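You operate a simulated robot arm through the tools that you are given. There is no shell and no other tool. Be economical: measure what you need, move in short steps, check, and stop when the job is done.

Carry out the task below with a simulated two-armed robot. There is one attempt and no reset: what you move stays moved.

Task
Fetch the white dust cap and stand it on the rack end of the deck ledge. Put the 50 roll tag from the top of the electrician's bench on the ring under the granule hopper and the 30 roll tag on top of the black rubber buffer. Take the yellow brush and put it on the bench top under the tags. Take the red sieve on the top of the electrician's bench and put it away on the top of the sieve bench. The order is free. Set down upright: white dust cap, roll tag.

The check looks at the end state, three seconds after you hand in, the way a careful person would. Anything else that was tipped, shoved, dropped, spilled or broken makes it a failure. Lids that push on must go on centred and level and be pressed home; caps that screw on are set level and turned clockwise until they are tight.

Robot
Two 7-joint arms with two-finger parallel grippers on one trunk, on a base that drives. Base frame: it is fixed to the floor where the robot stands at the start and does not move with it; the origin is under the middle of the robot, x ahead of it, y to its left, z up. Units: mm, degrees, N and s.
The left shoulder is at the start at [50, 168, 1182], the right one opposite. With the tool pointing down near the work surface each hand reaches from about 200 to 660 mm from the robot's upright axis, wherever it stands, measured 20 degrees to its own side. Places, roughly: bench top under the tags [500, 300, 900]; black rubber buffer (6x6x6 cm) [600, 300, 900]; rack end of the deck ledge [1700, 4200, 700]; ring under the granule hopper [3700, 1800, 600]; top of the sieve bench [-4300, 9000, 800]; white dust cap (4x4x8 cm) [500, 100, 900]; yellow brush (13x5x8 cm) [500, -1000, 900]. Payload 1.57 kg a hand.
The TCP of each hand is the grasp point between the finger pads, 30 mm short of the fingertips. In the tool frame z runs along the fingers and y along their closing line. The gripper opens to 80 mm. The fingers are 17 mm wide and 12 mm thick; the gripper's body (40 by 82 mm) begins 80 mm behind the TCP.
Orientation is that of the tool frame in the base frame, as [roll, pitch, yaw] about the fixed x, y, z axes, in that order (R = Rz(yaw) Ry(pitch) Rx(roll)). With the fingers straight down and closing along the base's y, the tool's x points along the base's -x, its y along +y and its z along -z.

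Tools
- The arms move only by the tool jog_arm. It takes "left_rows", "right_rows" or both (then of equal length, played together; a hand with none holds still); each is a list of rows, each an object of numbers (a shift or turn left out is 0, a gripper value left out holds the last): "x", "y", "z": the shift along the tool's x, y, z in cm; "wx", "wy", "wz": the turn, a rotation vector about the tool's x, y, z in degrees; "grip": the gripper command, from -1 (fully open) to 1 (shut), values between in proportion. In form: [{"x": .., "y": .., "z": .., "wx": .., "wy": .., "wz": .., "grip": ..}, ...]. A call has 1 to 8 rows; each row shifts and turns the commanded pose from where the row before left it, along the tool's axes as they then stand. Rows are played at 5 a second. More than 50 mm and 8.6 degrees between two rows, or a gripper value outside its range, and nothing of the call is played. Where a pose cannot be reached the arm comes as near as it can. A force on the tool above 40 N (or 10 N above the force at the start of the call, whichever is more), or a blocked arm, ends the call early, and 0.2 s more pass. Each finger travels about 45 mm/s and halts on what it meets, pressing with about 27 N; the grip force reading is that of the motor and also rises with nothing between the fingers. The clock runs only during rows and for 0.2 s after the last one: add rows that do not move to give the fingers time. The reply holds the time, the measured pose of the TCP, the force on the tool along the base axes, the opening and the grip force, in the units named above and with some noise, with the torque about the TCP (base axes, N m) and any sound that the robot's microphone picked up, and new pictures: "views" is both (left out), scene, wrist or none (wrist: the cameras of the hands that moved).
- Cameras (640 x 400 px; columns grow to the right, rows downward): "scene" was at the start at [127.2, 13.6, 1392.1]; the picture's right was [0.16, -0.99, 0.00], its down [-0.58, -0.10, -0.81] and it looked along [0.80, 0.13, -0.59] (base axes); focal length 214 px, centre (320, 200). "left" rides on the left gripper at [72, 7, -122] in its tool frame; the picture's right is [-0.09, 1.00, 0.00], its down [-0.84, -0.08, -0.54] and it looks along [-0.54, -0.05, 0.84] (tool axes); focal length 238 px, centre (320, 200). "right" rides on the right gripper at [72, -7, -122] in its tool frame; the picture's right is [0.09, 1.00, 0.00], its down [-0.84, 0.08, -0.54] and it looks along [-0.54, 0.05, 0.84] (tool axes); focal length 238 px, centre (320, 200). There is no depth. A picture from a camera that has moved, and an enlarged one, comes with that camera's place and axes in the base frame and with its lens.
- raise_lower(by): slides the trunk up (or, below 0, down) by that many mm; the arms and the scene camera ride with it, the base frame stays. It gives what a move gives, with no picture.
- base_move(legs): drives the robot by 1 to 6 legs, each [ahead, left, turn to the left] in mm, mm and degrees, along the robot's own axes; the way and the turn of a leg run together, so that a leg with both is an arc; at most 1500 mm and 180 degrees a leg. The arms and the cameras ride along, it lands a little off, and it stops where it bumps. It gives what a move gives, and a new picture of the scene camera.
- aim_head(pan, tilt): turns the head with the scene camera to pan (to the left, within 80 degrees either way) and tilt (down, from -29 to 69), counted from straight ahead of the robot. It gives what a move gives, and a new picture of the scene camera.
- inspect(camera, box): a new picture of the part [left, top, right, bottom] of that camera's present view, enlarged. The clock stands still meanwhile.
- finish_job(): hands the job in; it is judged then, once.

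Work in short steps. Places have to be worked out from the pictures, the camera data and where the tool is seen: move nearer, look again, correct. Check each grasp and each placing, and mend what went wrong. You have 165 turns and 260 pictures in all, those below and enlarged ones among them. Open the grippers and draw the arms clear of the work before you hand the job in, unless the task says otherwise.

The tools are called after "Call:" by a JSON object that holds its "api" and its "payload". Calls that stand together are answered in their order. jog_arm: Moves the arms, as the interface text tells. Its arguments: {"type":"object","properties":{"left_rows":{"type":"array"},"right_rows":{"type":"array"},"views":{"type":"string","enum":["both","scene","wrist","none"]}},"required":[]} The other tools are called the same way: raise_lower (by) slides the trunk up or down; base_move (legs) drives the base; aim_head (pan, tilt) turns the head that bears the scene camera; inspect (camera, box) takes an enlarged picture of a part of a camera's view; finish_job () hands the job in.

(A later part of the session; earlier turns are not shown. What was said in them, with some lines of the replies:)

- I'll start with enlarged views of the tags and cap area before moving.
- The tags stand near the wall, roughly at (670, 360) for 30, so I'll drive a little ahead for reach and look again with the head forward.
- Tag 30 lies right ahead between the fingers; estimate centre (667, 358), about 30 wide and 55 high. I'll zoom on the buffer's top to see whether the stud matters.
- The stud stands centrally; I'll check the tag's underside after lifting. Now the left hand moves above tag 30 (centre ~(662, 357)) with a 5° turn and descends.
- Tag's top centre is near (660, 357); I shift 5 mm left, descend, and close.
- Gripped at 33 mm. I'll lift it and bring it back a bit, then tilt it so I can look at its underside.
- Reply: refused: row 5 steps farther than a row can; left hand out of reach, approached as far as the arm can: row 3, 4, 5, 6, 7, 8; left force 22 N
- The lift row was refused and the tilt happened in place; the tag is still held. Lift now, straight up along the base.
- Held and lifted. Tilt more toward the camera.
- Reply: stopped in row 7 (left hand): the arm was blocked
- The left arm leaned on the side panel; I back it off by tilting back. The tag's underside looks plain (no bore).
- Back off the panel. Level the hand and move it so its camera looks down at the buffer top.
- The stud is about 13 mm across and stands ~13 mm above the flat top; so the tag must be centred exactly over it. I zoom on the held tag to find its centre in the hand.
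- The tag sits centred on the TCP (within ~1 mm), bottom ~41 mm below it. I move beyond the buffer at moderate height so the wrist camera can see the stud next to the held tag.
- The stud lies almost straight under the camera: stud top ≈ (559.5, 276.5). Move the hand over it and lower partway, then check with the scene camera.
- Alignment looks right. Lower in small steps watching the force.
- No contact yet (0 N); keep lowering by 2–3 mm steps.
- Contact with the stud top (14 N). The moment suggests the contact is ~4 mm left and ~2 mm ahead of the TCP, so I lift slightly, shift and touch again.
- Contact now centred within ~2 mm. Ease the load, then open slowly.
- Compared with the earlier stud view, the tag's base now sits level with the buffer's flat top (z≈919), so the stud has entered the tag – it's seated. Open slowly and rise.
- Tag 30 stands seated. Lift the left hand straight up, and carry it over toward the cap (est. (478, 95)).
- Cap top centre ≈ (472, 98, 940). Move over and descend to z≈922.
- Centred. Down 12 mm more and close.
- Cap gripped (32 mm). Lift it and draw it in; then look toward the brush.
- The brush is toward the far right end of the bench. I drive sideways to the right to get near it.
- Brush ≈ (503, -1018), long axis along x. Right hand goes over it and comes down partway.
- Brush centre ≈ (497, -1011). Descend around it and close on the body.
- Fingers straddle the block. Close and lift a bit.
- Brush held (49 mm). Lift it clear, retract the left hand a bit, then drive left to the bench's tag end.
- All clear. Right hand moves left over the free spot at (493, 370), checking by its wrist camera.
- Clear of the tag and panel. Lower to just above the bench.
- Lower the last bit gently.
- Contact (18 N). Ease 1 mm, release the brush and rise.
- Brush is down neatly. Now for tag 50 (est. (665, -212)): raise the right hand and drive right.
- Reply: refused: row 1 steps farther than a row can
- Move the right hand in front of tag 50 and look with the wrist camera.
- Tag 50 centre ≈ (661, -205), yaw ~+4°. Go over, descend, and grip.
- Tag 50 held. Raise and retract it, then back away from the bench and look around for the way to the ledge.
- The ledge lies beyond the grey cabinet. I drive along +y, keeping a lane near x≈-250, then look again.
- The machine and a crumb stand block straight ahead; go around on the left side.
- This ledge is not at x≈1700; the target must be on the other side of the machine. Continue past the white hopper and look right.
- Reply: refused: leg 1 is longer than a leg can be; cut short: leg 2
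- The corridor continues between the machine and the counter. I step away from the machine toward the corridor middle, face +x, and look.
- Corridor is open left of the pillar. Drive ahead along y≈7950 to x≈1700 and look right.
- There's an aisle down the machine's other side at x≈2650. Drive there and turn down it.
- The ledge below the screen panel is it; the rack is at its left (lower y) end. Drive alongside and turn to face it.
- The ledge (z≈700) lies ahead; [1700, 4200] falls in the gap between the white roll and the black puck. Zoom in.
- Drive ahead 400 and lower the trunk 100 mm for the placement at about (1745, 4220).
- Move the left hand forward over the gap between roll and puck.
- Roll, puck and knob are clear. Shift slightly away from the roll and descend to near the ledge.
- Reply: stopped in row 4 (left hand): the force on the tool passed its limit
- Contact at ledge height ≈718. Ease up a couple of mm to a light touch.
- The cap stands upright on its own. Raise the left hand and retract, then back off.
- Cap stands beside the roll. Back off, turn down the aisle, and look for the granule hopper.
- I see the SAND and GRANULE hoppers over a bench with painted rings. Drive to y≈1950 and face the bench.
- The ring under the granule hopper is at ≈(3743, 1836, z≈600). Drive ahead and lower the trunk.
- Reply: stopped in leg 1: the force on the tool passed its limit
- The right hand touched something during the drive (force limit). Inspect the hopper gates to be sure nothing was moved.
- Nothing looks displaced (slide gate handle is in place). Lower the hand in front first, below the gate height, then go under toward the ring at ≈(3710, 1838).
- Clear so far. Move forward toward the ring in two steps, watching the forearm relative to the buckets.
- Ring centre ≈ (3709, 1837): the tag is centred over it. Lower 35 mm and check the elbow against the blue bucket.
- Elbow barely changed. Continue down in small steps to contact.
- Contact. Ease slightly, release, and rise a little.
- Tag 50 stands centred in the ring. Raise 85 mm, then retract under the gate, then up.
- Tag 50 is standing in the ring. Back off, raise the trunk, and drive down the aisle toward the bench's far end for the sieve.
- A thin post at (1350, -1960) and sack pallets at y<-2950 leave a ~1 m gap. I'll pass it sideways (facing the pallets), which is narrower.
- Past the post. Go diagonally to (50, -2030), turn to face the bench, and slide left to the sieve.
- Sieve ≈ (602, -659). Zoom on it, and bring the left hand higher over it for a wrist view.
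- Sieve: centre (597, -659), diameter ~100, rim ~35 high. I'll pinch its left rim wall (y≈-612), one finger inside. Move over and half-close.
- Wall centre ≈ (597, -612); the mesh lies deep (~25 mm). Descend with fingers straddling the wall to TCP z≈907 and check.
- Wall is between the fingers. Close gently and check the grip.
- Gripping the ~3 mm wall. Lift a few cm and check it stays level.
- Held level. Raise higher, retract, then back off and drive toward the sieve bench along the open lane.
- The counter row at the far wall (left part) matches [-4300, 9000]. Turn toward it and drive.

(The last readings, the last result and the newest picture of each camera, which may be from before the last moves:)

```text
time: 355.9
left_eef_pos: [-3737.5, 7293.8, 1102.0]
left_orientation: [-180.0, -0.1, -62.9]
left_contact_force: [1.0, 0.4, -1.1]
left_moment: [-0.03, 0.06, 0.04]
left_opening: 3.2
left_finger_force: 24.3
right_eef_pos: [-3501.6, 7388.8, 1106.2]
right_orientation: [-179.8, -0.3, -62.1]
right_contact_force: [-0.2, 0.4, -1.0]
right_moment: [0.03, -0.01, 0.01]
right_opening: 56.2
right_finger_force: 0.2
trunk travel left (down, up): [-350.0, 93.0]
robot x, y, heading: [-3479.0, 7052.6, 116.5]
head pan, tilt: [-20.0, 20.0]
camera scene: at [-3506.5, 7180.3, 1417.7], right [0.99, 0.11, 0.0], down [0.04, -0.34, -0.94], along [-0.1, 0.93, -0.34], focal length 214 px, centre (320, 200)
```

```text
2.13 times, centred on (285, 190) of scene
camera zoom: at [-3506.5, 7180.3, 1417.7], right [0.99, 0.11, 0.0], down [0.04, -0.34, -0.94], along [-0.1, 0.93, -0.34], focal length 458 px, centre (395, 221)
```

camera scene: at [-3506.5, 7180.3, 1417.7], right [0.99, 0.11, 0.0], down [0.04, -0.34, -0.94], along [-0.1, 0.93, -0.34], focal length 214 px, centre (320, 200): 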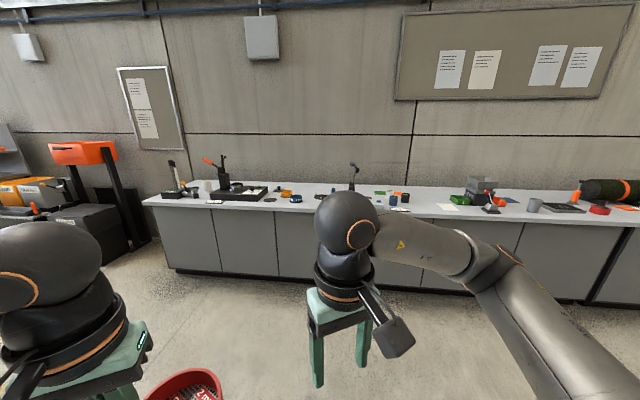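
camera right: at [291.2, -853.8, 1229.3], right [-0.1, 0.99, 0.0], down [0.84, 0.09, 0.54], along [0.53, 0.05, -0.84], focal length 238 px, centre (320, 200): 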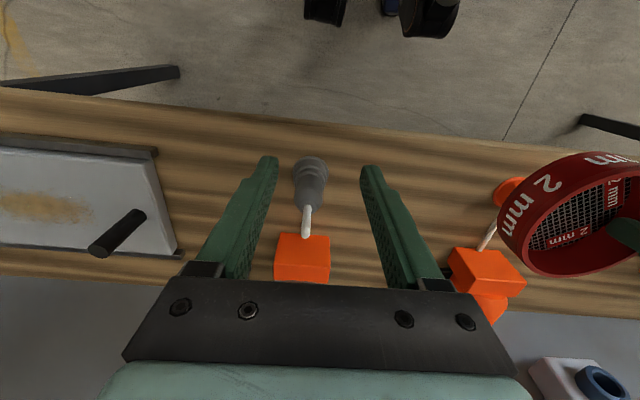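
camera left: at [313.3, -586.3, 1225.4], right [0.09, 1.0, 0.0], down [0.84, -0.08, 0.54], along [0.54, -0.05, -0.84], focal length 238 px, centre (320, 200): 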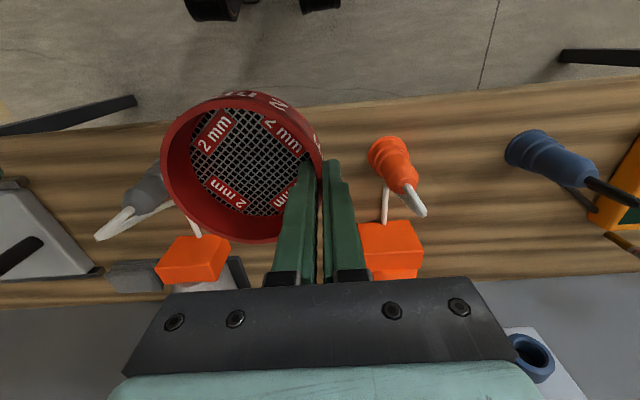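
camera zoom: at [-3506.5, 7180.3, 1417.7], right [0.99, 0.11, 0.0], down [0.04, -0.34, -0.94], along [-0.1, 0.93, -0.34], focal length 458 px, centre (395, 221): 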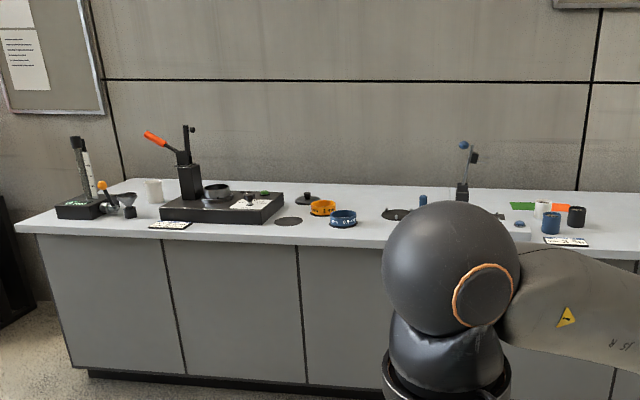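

The bench with the yellow and blue sieves is the sieve bench. Square up to it and approach for a closer view.

Call:
{"api": "base_move", "payload": {"legs": [[0, 0, -26.5], [950, 300, 0]]}}

Call:
{"api": "aim_head", "payload": {"pan": 0, "tilt": 35}}

```text
time: 362.4
left_eef_pos: [-3898.6, 8347.7, 1101.6]
left_orientation: [180.0, -0.1, -89.9]
left_contact_force: [0.7, 0.5, -0.7]
left_moment: [-0.03, 0.09, -0.02]
left_opening: 3.3
left_finger_force: 24.2
right_eef_pos: [-3645.8, 8325.9, 1106.0]
right_orientation: [-179.7, -0.4, -89.1]
right_contact_force: [0.7, -1.9, 0.0]
right_moment: [0.0, 0.02, 0.03]
right_opening: 55.8
right_finger_force: 0.0
trunk travel left (down, up): [-350.0, 93.0]
robot x, y, heading: [-3775.4, 8014.4, 89.6]
head pan, tilt: [-20.0, 20.0]
camera scene: at [-3742.9, 8143.4, 1417.7], right [0.94, -0.35, 0.0], down [-0.12, -0.32, -0.94], along [0.33, 0.88, -0.34], focal length 214 px, centre (320, 200)
```

scene: 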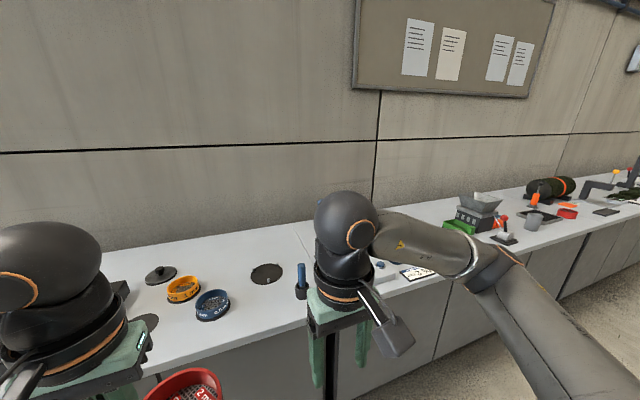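

```text
time: 363.3
left_eef_pos: [-3897.8, 8348.7, 1102.3]
left_orientation: [-180.0, 0.0, -89.9]
left_contact_force: [0.0, -0.1, -1.2]
left_moment: [-0.01, 0.05, 0.04]
left_opening: 2.9
left_finger_force: 24.4
right_eef_pos: [-3644.8, 8325.2, 1107.0]
right_orientation: [-179.8, -0.5, -88.9]
right_contact_force: [-0.4, -0.1, -0.8]
right_moment: [-0.01, 0.03, 0.01]
right_opening: 55.9
right_finger_force: 0.0
trunk travel left (down, up): [-350.0, 93.0]
robot x, y, heading: [-3776.0, 8018.1, 89.3]
head pan, tilt: [0.0, 35.0]
camera scene: at [-3774.6, 8144.1, 1393.9], right [1.0, -0.01, 0.0], down [-0.01, -0.57, -0.82], along [0.01, 0.82, -0.57], focal length 214 px, centre (320, 200)
```

scene: 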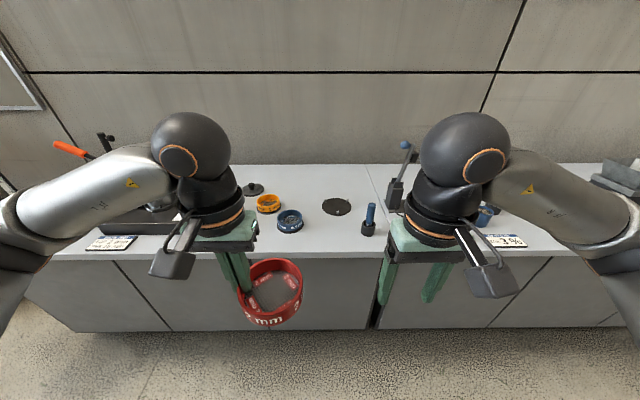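

Free spot at about (-3720, 8745), between blue sieve and bottle, in front of the dark disc. Drive closer.

Call:
{"api": "base_move", "payload": {"legs": [[255, -100, 0.5]]}}

Call:
{"api": "aim_head", "payload": {"pan": 5, "tilt": 48}}

```text
time: 365.2
left_eef_pos: [-3797.9, 8598.2, 1102.2]
left_orientation: [179.9, -0.2, -89.6]
left_contact_force: [-0.1, 0.1, -1.6]
left_moment: [-0.02, 0.13, 0.02]
left_opening: 3.1
left_finger_force: 23.9
right_eef_pos: [-3544.7, 8575.0, 1106.6]
right_orientation: [-179.7, -0.4, -88.7]
right_contact_force: [0.5, 0.1, -0.3]
right_moment: [-0.01, -0.02, -0.01]
right_opening: 56.1
right_finger_force: 0.1
trunk travel left (down, up): [-350.0, 93.0]
robot x, y, heading: [-3674.7, 8268.2, 89.9]
head pan, tilt: [0.0, 35.0]
camera scene: at [-3673.0, 8393.7, 1393.8], right [1.0, -0.01, 0.0], down [0.0, -0.57, -0.82], along [0.0, 0.82, -0.57], focal length 214 px, centre (320, 200)
```

scene: 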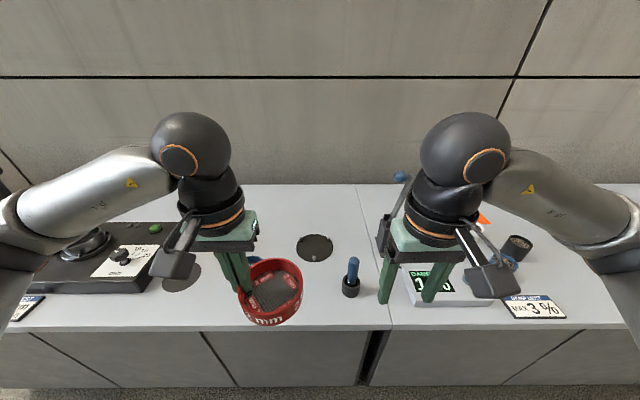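

```text
time: 365.9
left_eef_pos: [-3797.8, 8597.6, 1101.3]
left_orientation: [-180.0, -0.1, -89.6]
left_contact_force: [-0.1, -0.2, -1.4]
left_moment: [-0.01, 0.06, 0.01]
left_opening: 2.9
left_finger_force: 23.8
right_eef_pos: [-3544.2, 8574.3, 1107.0]
right_orientation: [-179.7, -0.4, -88.7]
right_contact_force: [0.8, -0.1, -1.2]
right_moment: [-0.01, 0.04, 0.05]
right_opening: 55.9
right_finger_force: 0.1
trunk travel left (down, up): [-350.0, 93.0]
robot x, y, heading: [-3673.8, 8266.7, 89.7]
head pan, tilt: [5.0, 48.0]
camera scene: at [-3680.1, 8383.5, 1374.9], right [1.0, 0.08, 0.0], down [0.06, -0.74, -0.67], along [-0.05, 0.67, -0.74], focal length 214 px, centre (320, 200)
```

scene: 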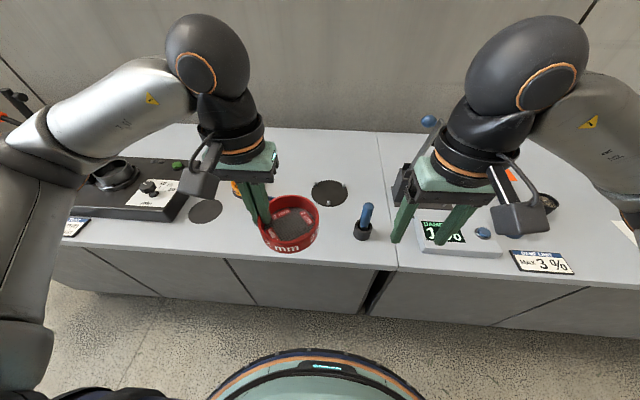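

Move the left hand over the spot and lower partway.

Call:
{"api": "jog_arm", "payload": {"left_rows": [{"x": -4.8, "y": -1}, {"x": -4.8, "y": -1}, {"x": -4.8, "y": -1}, {"z": 4.8}, {"z": 4.8}, {"z": 4.8}, {}], "views": "both"}}

```text
time: 367.5
left_eef_pos: [-3767.7, 8741.3, 957.9]
left_orientation: [180.0, 0.0, -89.5]
left_contact_force: [0.3, 0.1, -0.6]
left_moment: [0.01, 0.08, 0.02]
left_opening: 2.9
left_finger_force: 24.4
right_eef_pos: [-3545.6, 8575.6, 1107.3]
right_orientation: [-179.7, -0.4, -88.8]
right_contact_force: [-0.4, -0.6, -0.4]
right_moment: [0.02, 0.03, 0.0]
right_opening: 55.8
right_finger_force: 0.0
trunk travel left (down, up): [-350.0, 93.0]
robot x, y, heading: [-3675.5, 8267.7, 89.6]
head pan, tilt: [5.0, 48.0]
camera scene: at [-3680.1, 8383.4, 1374.9], right [1.0, 0.08, 0.0], down [0.06, -0.74, -0.67], along [-0.05, 0.67, -0.74], focal length 214 px, centre (320, 200)
camera left: at [-3774.5, 8670.0, 1083.1], right [-1.0, 0.09, 0.0], down [0.07, 0.84, 0.54], along [0.05, 0.54, -0.84], focal length 238 px, centre (320, 200)
```

scene: 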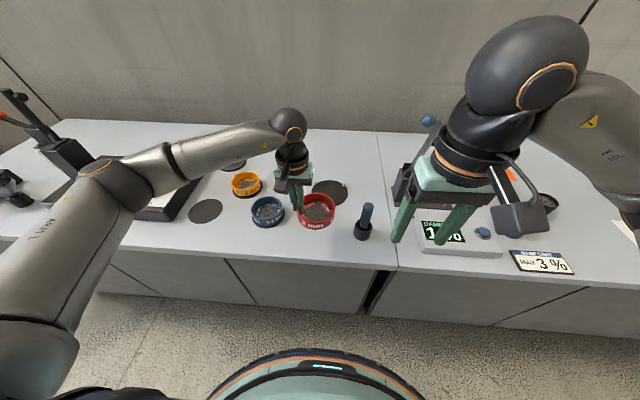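
left: 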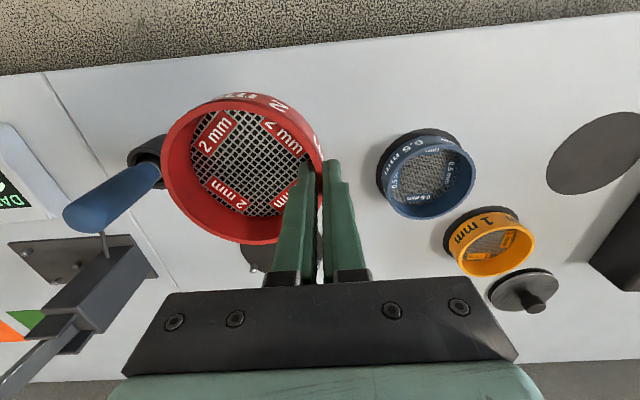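

Clear around. Lower, then small steps to contact.

Call:
{"api": "jog_arm", "payload": {"left_rows": [{"z": 4}, {"z": 3}, {}], "views": "none"}}

Call:
{"api": "inspect", "payload": {"camera": "scene", "box": [230, 140, 400, 270]}}

```text
time: 368.3
left_eef_pos: [-3768.4, 8742.6, 890.0]
left_orientation: [180.0, 0.1, -89.6]
left_contact_force: [-0.3, -0.4, -1.3]
left_moment: [-0.02, 0.05, 0.04]
left_opening: 3.1
left_finger_force: 24.2
right_eef_pos: [-3544.5, 8575.0, 1105.8]
right_orientation: [-179.8, -0.4, -88.7]
right_contact_force: [0.4, -0.2, 0.6]
right_moment: [-0.02, 0.0, 0.01]
right_opening: 55.9
right_finger_force: 0.1
trunk travel left (down, up): [-350.0, 93.0]
robot x, y, heading: [-3673.7, 8263.1, 89.8]
head pan, tilt: [5.0, 48.0]
```

```text
3.08 times, centred on (315, 205) of scene
camera zoom: at [-3680.1, 8383.5, 1374.9], right [1.0, 0.08, 0.0], down [0.06, -0.74, -0.67], along [-0.05, 0.67, -0.74], focal length 660 px, centre (335, 185)
```

zoom: 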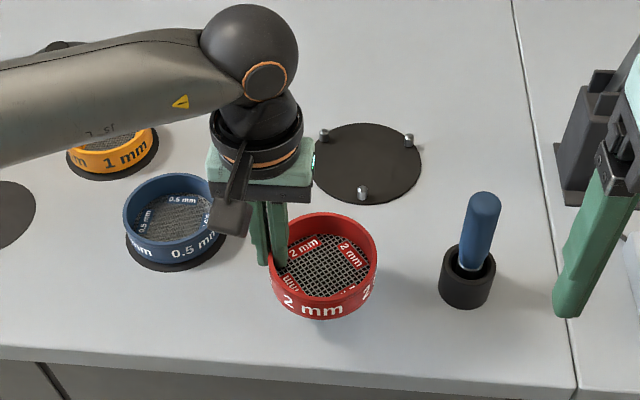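

The sieve is a little above the clear bench top. Continue down in small steps.

Call:
{"api": "jog_arm", "payload": {"left_rows": [{"z": 1}, {"z": 0.5}, {"z": 0.4}, {"z": 0.3}, {}], "views": "none"}}

```text
time: 369.5
left_eef_pos: [-3769.2, 8740.3, 866.3]
left_orientation: [179.9, -0.1, -89.6]
left_contact_force: [0.3, 0.4, -0.9]
left_moment: [-0.01, 0.09, 0.0]
left_opening: 3.0
left_finger_force: 24.4
right_eef_pos: [-3543.7, 8574.7, 1107.0]
right_orientation: [-179.8, -0.5, -88.6]
right_contact_force: [0.5, 0.3, 0.2]
right_moment: [0.01, 0.03, 0.0]
right_opening: 55.7
right_finger_force: 0.0
trunk travel left (down, up): [-350.0, 93.0]
robot x, y, heading: [-3678.7, 8268.0, 89.8]
head pan, tilt: [5.0, 48.0]
```

Call:
{"api": "jog_arm", "payload": {"left_rows": [{"z": 0.4}, {"z": 0.3}, {"z": 0.3}, {}], "views": "none"}}

Call:
{"api": "inspect", "payload": {"camera": "scene", "box": [270, 180, 370, 270]}}

```text
time: 370.5
left_eef_pos: [-3769.4, 8740.6, 855.5]
left_orientation: [180.0, -0.1, -89.6]
left_contact_force: [-0.1, 1.1, -1.1]
left_moment: [0.03, 0.08, 0.0]
left_opening: 3.2
left_finger_force: 23.8
right_eef_pos: [-3543.1, 8575.2, 1107.7]
right_orientation: [-179.7, -0.3, -88.7]
right_contact_force: [0.2, -0.5, -0.1]
right_moment: [0.05, 0.0, 0.0]
right_opening: 56.2
right_finger_force: 0.1
trunk travel left (down, up): [-350.0, 93.0]
robot x, y, heading: [-3676.9, 8263.4, 89.7]
head pan, tilt: [5.0, 48.0]
```

```text
4.44 times, centred on (320, 225) of scene
camera zoom: at [-3680.1, 8383.5, 1374.9], right [1.0, 0.08, 0.0], down [0.06, -0.74, -0.67], along [-0.05, 0.67, -0.74], focal length 953 px, centre (320, 89)
```

zoom: 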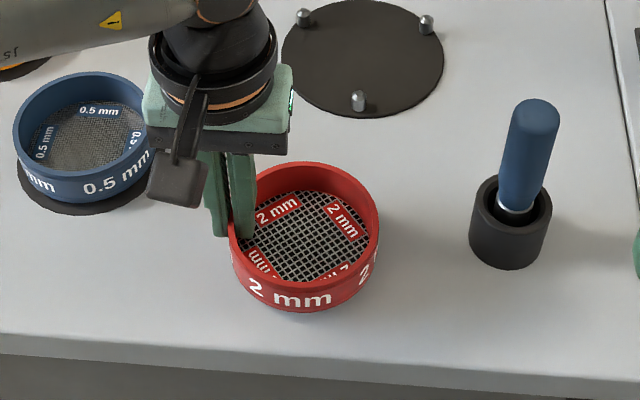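

Almost there; continue with 2 mm steps.

Call:
{"api": "jog_arm", "payload": {"left_rows": [{"z": 0.2}, {"z": 0.2}, {"z": 0.2}, {}], "views": "none"}}

```text
time: 371.5
left_eef_pos: [-3767.7, 8740.8, 850.4]
left_orientation: [180.0, -0.2, -89.6]
left_contact_force: [0.5, -0.2, -1.2]
left_moment: [0.0, 0.07, 0.02]
left_opening: 3.3
left_finger_force: 24.6
right_eef_pos: [-3544.7, 8575.5, 1106.8]
right_orientation: [-179.7, -0.4, -88.6]
right_contact_force: [0.9, 0.0, -1.0]
right_moment: [0.01, -0.01, -0.01]
right_opening: 55.9
right_finger_force: 0.1
trunk travel left (down, up): [-350.0, 93.0]
robot x, y, heading: [-3675.2, 8269.3, 89.8]
head pan, tilt: [5.0, 48.0]
```

Call:
{"api": "jog_arm", "payload": {"left_rows": [{"z": 0.2}, {"z": 0.2}, {"z": 0.2}, {}], "views": "none"}}

```text
time: 372.5
left_eef_pos: [-3768.6, 8741.8, 846.3]
left_orientation: [-180.0, 0.2, -89.6]
left_contact_force: [-3.7, -0.9, 20.9]
left_moment: [-0.02, -0.08, -0.02]
left_opening: 3.6
left_finger_force: 24.1
right_eef_pos: [-3544.6, 8574.1, 1107.8]
right_orientation: [-179.7, -0.2, -88.7]
right_contact_force: [0.1, -0.4, 1.2]
right_moment: [0.0, -0.01, 0.02]
right_opening: 56.0
right_finger_force: 0.0
trunk travel left (down, up): [-350.0, 93.0]
robot x, y, heading: [-3673.0, 8262.9, 89.3]
head pan, tilt: [5.0, 48.0]
```

Contact at 21 N. Ease, open partially, and rise straight up.

Call:
{"api": "jog_arm", "payload": {"left_rows": [{"z": -0.15}, {"grip": 0.6}, {"grip": 0.3}, {}, {"z": -2}, {"z": -4}, {"z": -4.5}, {}], "views": "both"}}

Call:
{"api": "inspect", "payload": {"camera": "scene", "box": [230, 150, 400, 270]}}

```text
time: 374.3
left_eef_pos: [-3768.6, 8743.9, 952.1]
left_orientation: [-179.9, -0.1, -89.6]
left_contact_force: [0.2, 0.4, 0.0]
left_moment: [0.0, 0.01, 0.01]
left_opening: 28.1
left_finger_force: 0.0
right_eef_pos: [-3544.2, 8575.2, 1107.4]
right_orientation: [-179.7, -0.4, -88.7]
right_contact_force: [0.4, -0.2, -0.6]
right_moment: [-0.01, 0.0, -0.02]
right_opening: 56.0
right_finger_force: 0.0
trunk travel left (down, up): [-350.0, 93.0]
robot x, y, heading: [-3677.2, 8265.9, 90.0]
head pan, tilt: [5.0, 48.0]
camera scene: at [-3680.2, 8383.6, 1374.8], right [1.0, 0.08, 0.0], down [0.06, -0.74, -0.67], along [-0.05, 0.67, -0.74], focal length 214 px, centre (320, 200)
camera left: at [-3775.5, 8671.6, 1074.9], right [-1.0, 0.08, 0.0], down [0.07, 0.84, 0.54], along [0.05, 0.54, -0.84], focal length 238 px, centre (320, 200)
```

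scene: 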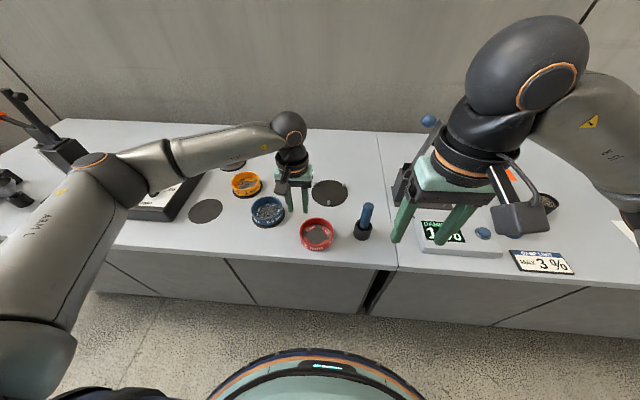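
left: 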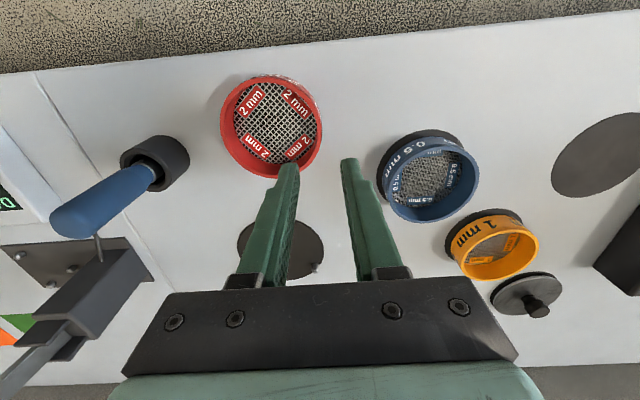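

```text
3.33 times, centred on (315, 210) of scene
camera zoom: at [-3680.2, 8383.6, 1374.8], right [1.0, 0.08, 0.0], down [0.06, -0.74, -0.67], along [-0.05, 0.67, -0.74], focal length 715 px, centre (337, 167)
```

zoom: 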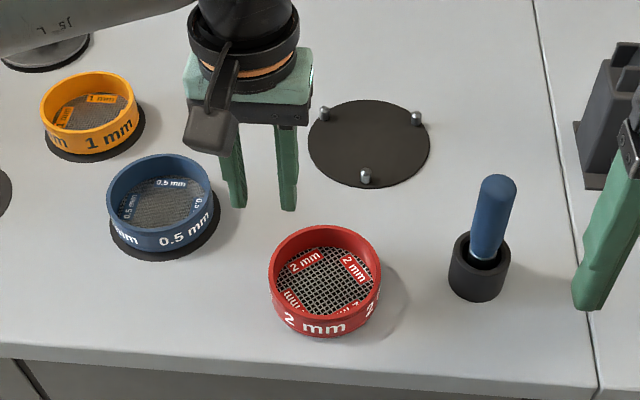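

The red sieve sits flat on the bench top. Retract the left hand, open both grippers, and back away.

Call:
{"api": "jog_arm", "payload": {"left_rows": [{"z": -4.5, "grip": -1}, {"z": -4.5}, {"z": -4}, {"x": 4.5}, {"x": 4.5}, {"x": 4.5}, {}], "right_rows": [{"grip": -1}, {}, {}, {}, {}, {}, {}], "views": "none"}}

Call:
{"api": "base_move", "payload": {"legs": [[-400, 0, 0]]}}

Call:
{"api": "inspect", "payload": {"camera": "scene", "box": [220, 80, 460, 230]}}

```text
time: 375.9
left_eef_pos: [-3766.8, 8605.4, 1080.8]
left_orientation: [-180.0, -0.1, -89.6]
left_contact_force: [0.3, -0.6, -0.1]
left_moment: [-0.05, 0.02, -0.01]
left_opening: 80.1
left_finger_force: 0.1
right_eef_pos: [-3545.1, 8574.4, 1105.4]
right_orientation: [-179.7, -0.4, -88.7]
right_contact_force: [1.0, -0.8, 0.3]
right_moment: [0.0, -0.01, -0.01]
right_opening: 80.0
right_finger_force: 0.0
trunk travel left (down, up): [-350.0, 93.0]
robot x, y, heading: [-3674.5, 8266.4, 89.5]
head pan, tilt: [5.0, 48.0]
```

```text
time: 378.5
left_eef_pos: [-3769.2, 8198.2, 1081.6]
left_orientation: [-180.0, 0.0, -89.2]
left_contact_force: [0.0, 0.5, -0.3]
left_moment: [-0.01, -0.01, 0.01]
left_opening: 80.1
left_finger_force: 0.0
right_eef_pos: [-3547.1, 8167.7, 1106.7]
right_orientation: [-179.7, -0.4, -88.4]
right_contact_force: [0.0, 0.1, -0.3]
right_moment: [0.02, -0.01, 0.03]
right_opening: 80.1
right_finger_force: 0.1
trunk travel left (down, up): [-350.0, 93.0]
robot x, y, heading: [-3676.3, 7859.1, 89.9]
head pan, tilt: [5.0, 48.0]
camera scene: at [-3681.9, 7975.4, 1374.9], right [1.0, 0.09, 0.0], down [0.06, -0.74, -0.67], along [-0.06, 0.67, -0.74], focal length 214 px, centre (320, 200)
```

scene: 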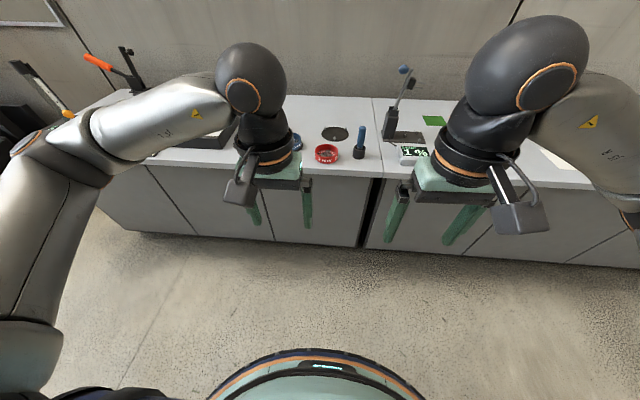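

```text
2.67 times, centred on (340, 155) of scene
camera zoom: at [-3681.9, 7975.4, 1374.9], right [1.0, 0.09, 0.0], down [0.06, -0.74, -0.67], along [-0.06, 0.67, -0.74], focal length 572 px, centre (267, 320)
```

zoom: 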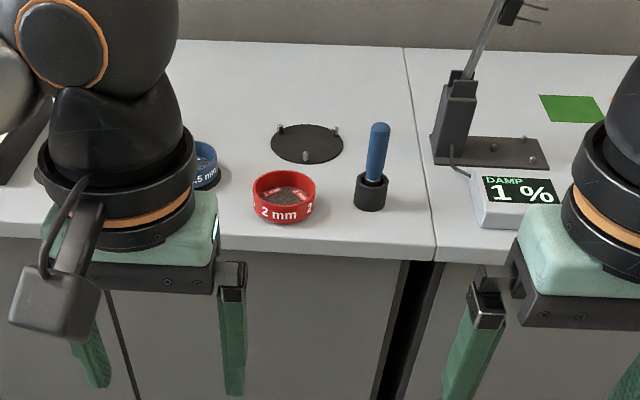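

The sieve is on the bench top, the hands are open and the robot is clear of the work. Handing in.

Call:
{"api": "finish_job", "payload": {}}

```text
The job is handed in.
```

I placed all five items and handed the job in; I didn't go back to look at the earlier ones afterwards.

- **White dust cap:** it stands upright on the deck ledge, beside the white roll.
- **50 roll tag:** it stands centred in the ring under the granule hopper.
- **30 roll tag:** it stands on the black rubber buffer and looks seated over the buffer's stud.
- **Yellow brush:** it lies on the bench top under the tags.
- **Red sieve:** it sits on the top of the sieve bench, next to the blue one.

Three contacts happened along the way:

- The left arm leaned on the panel beside the electrician's bench while I was tilting the 30 tag.
- The base stopped short against something by the machine near the sieve bench corridor. I did not identify what it touched.
- The right hand hit something while driving up to the granule hopper, probably the gate handle. It looked in place when I checked.

I saw nothing moved or spilled at any of the three.
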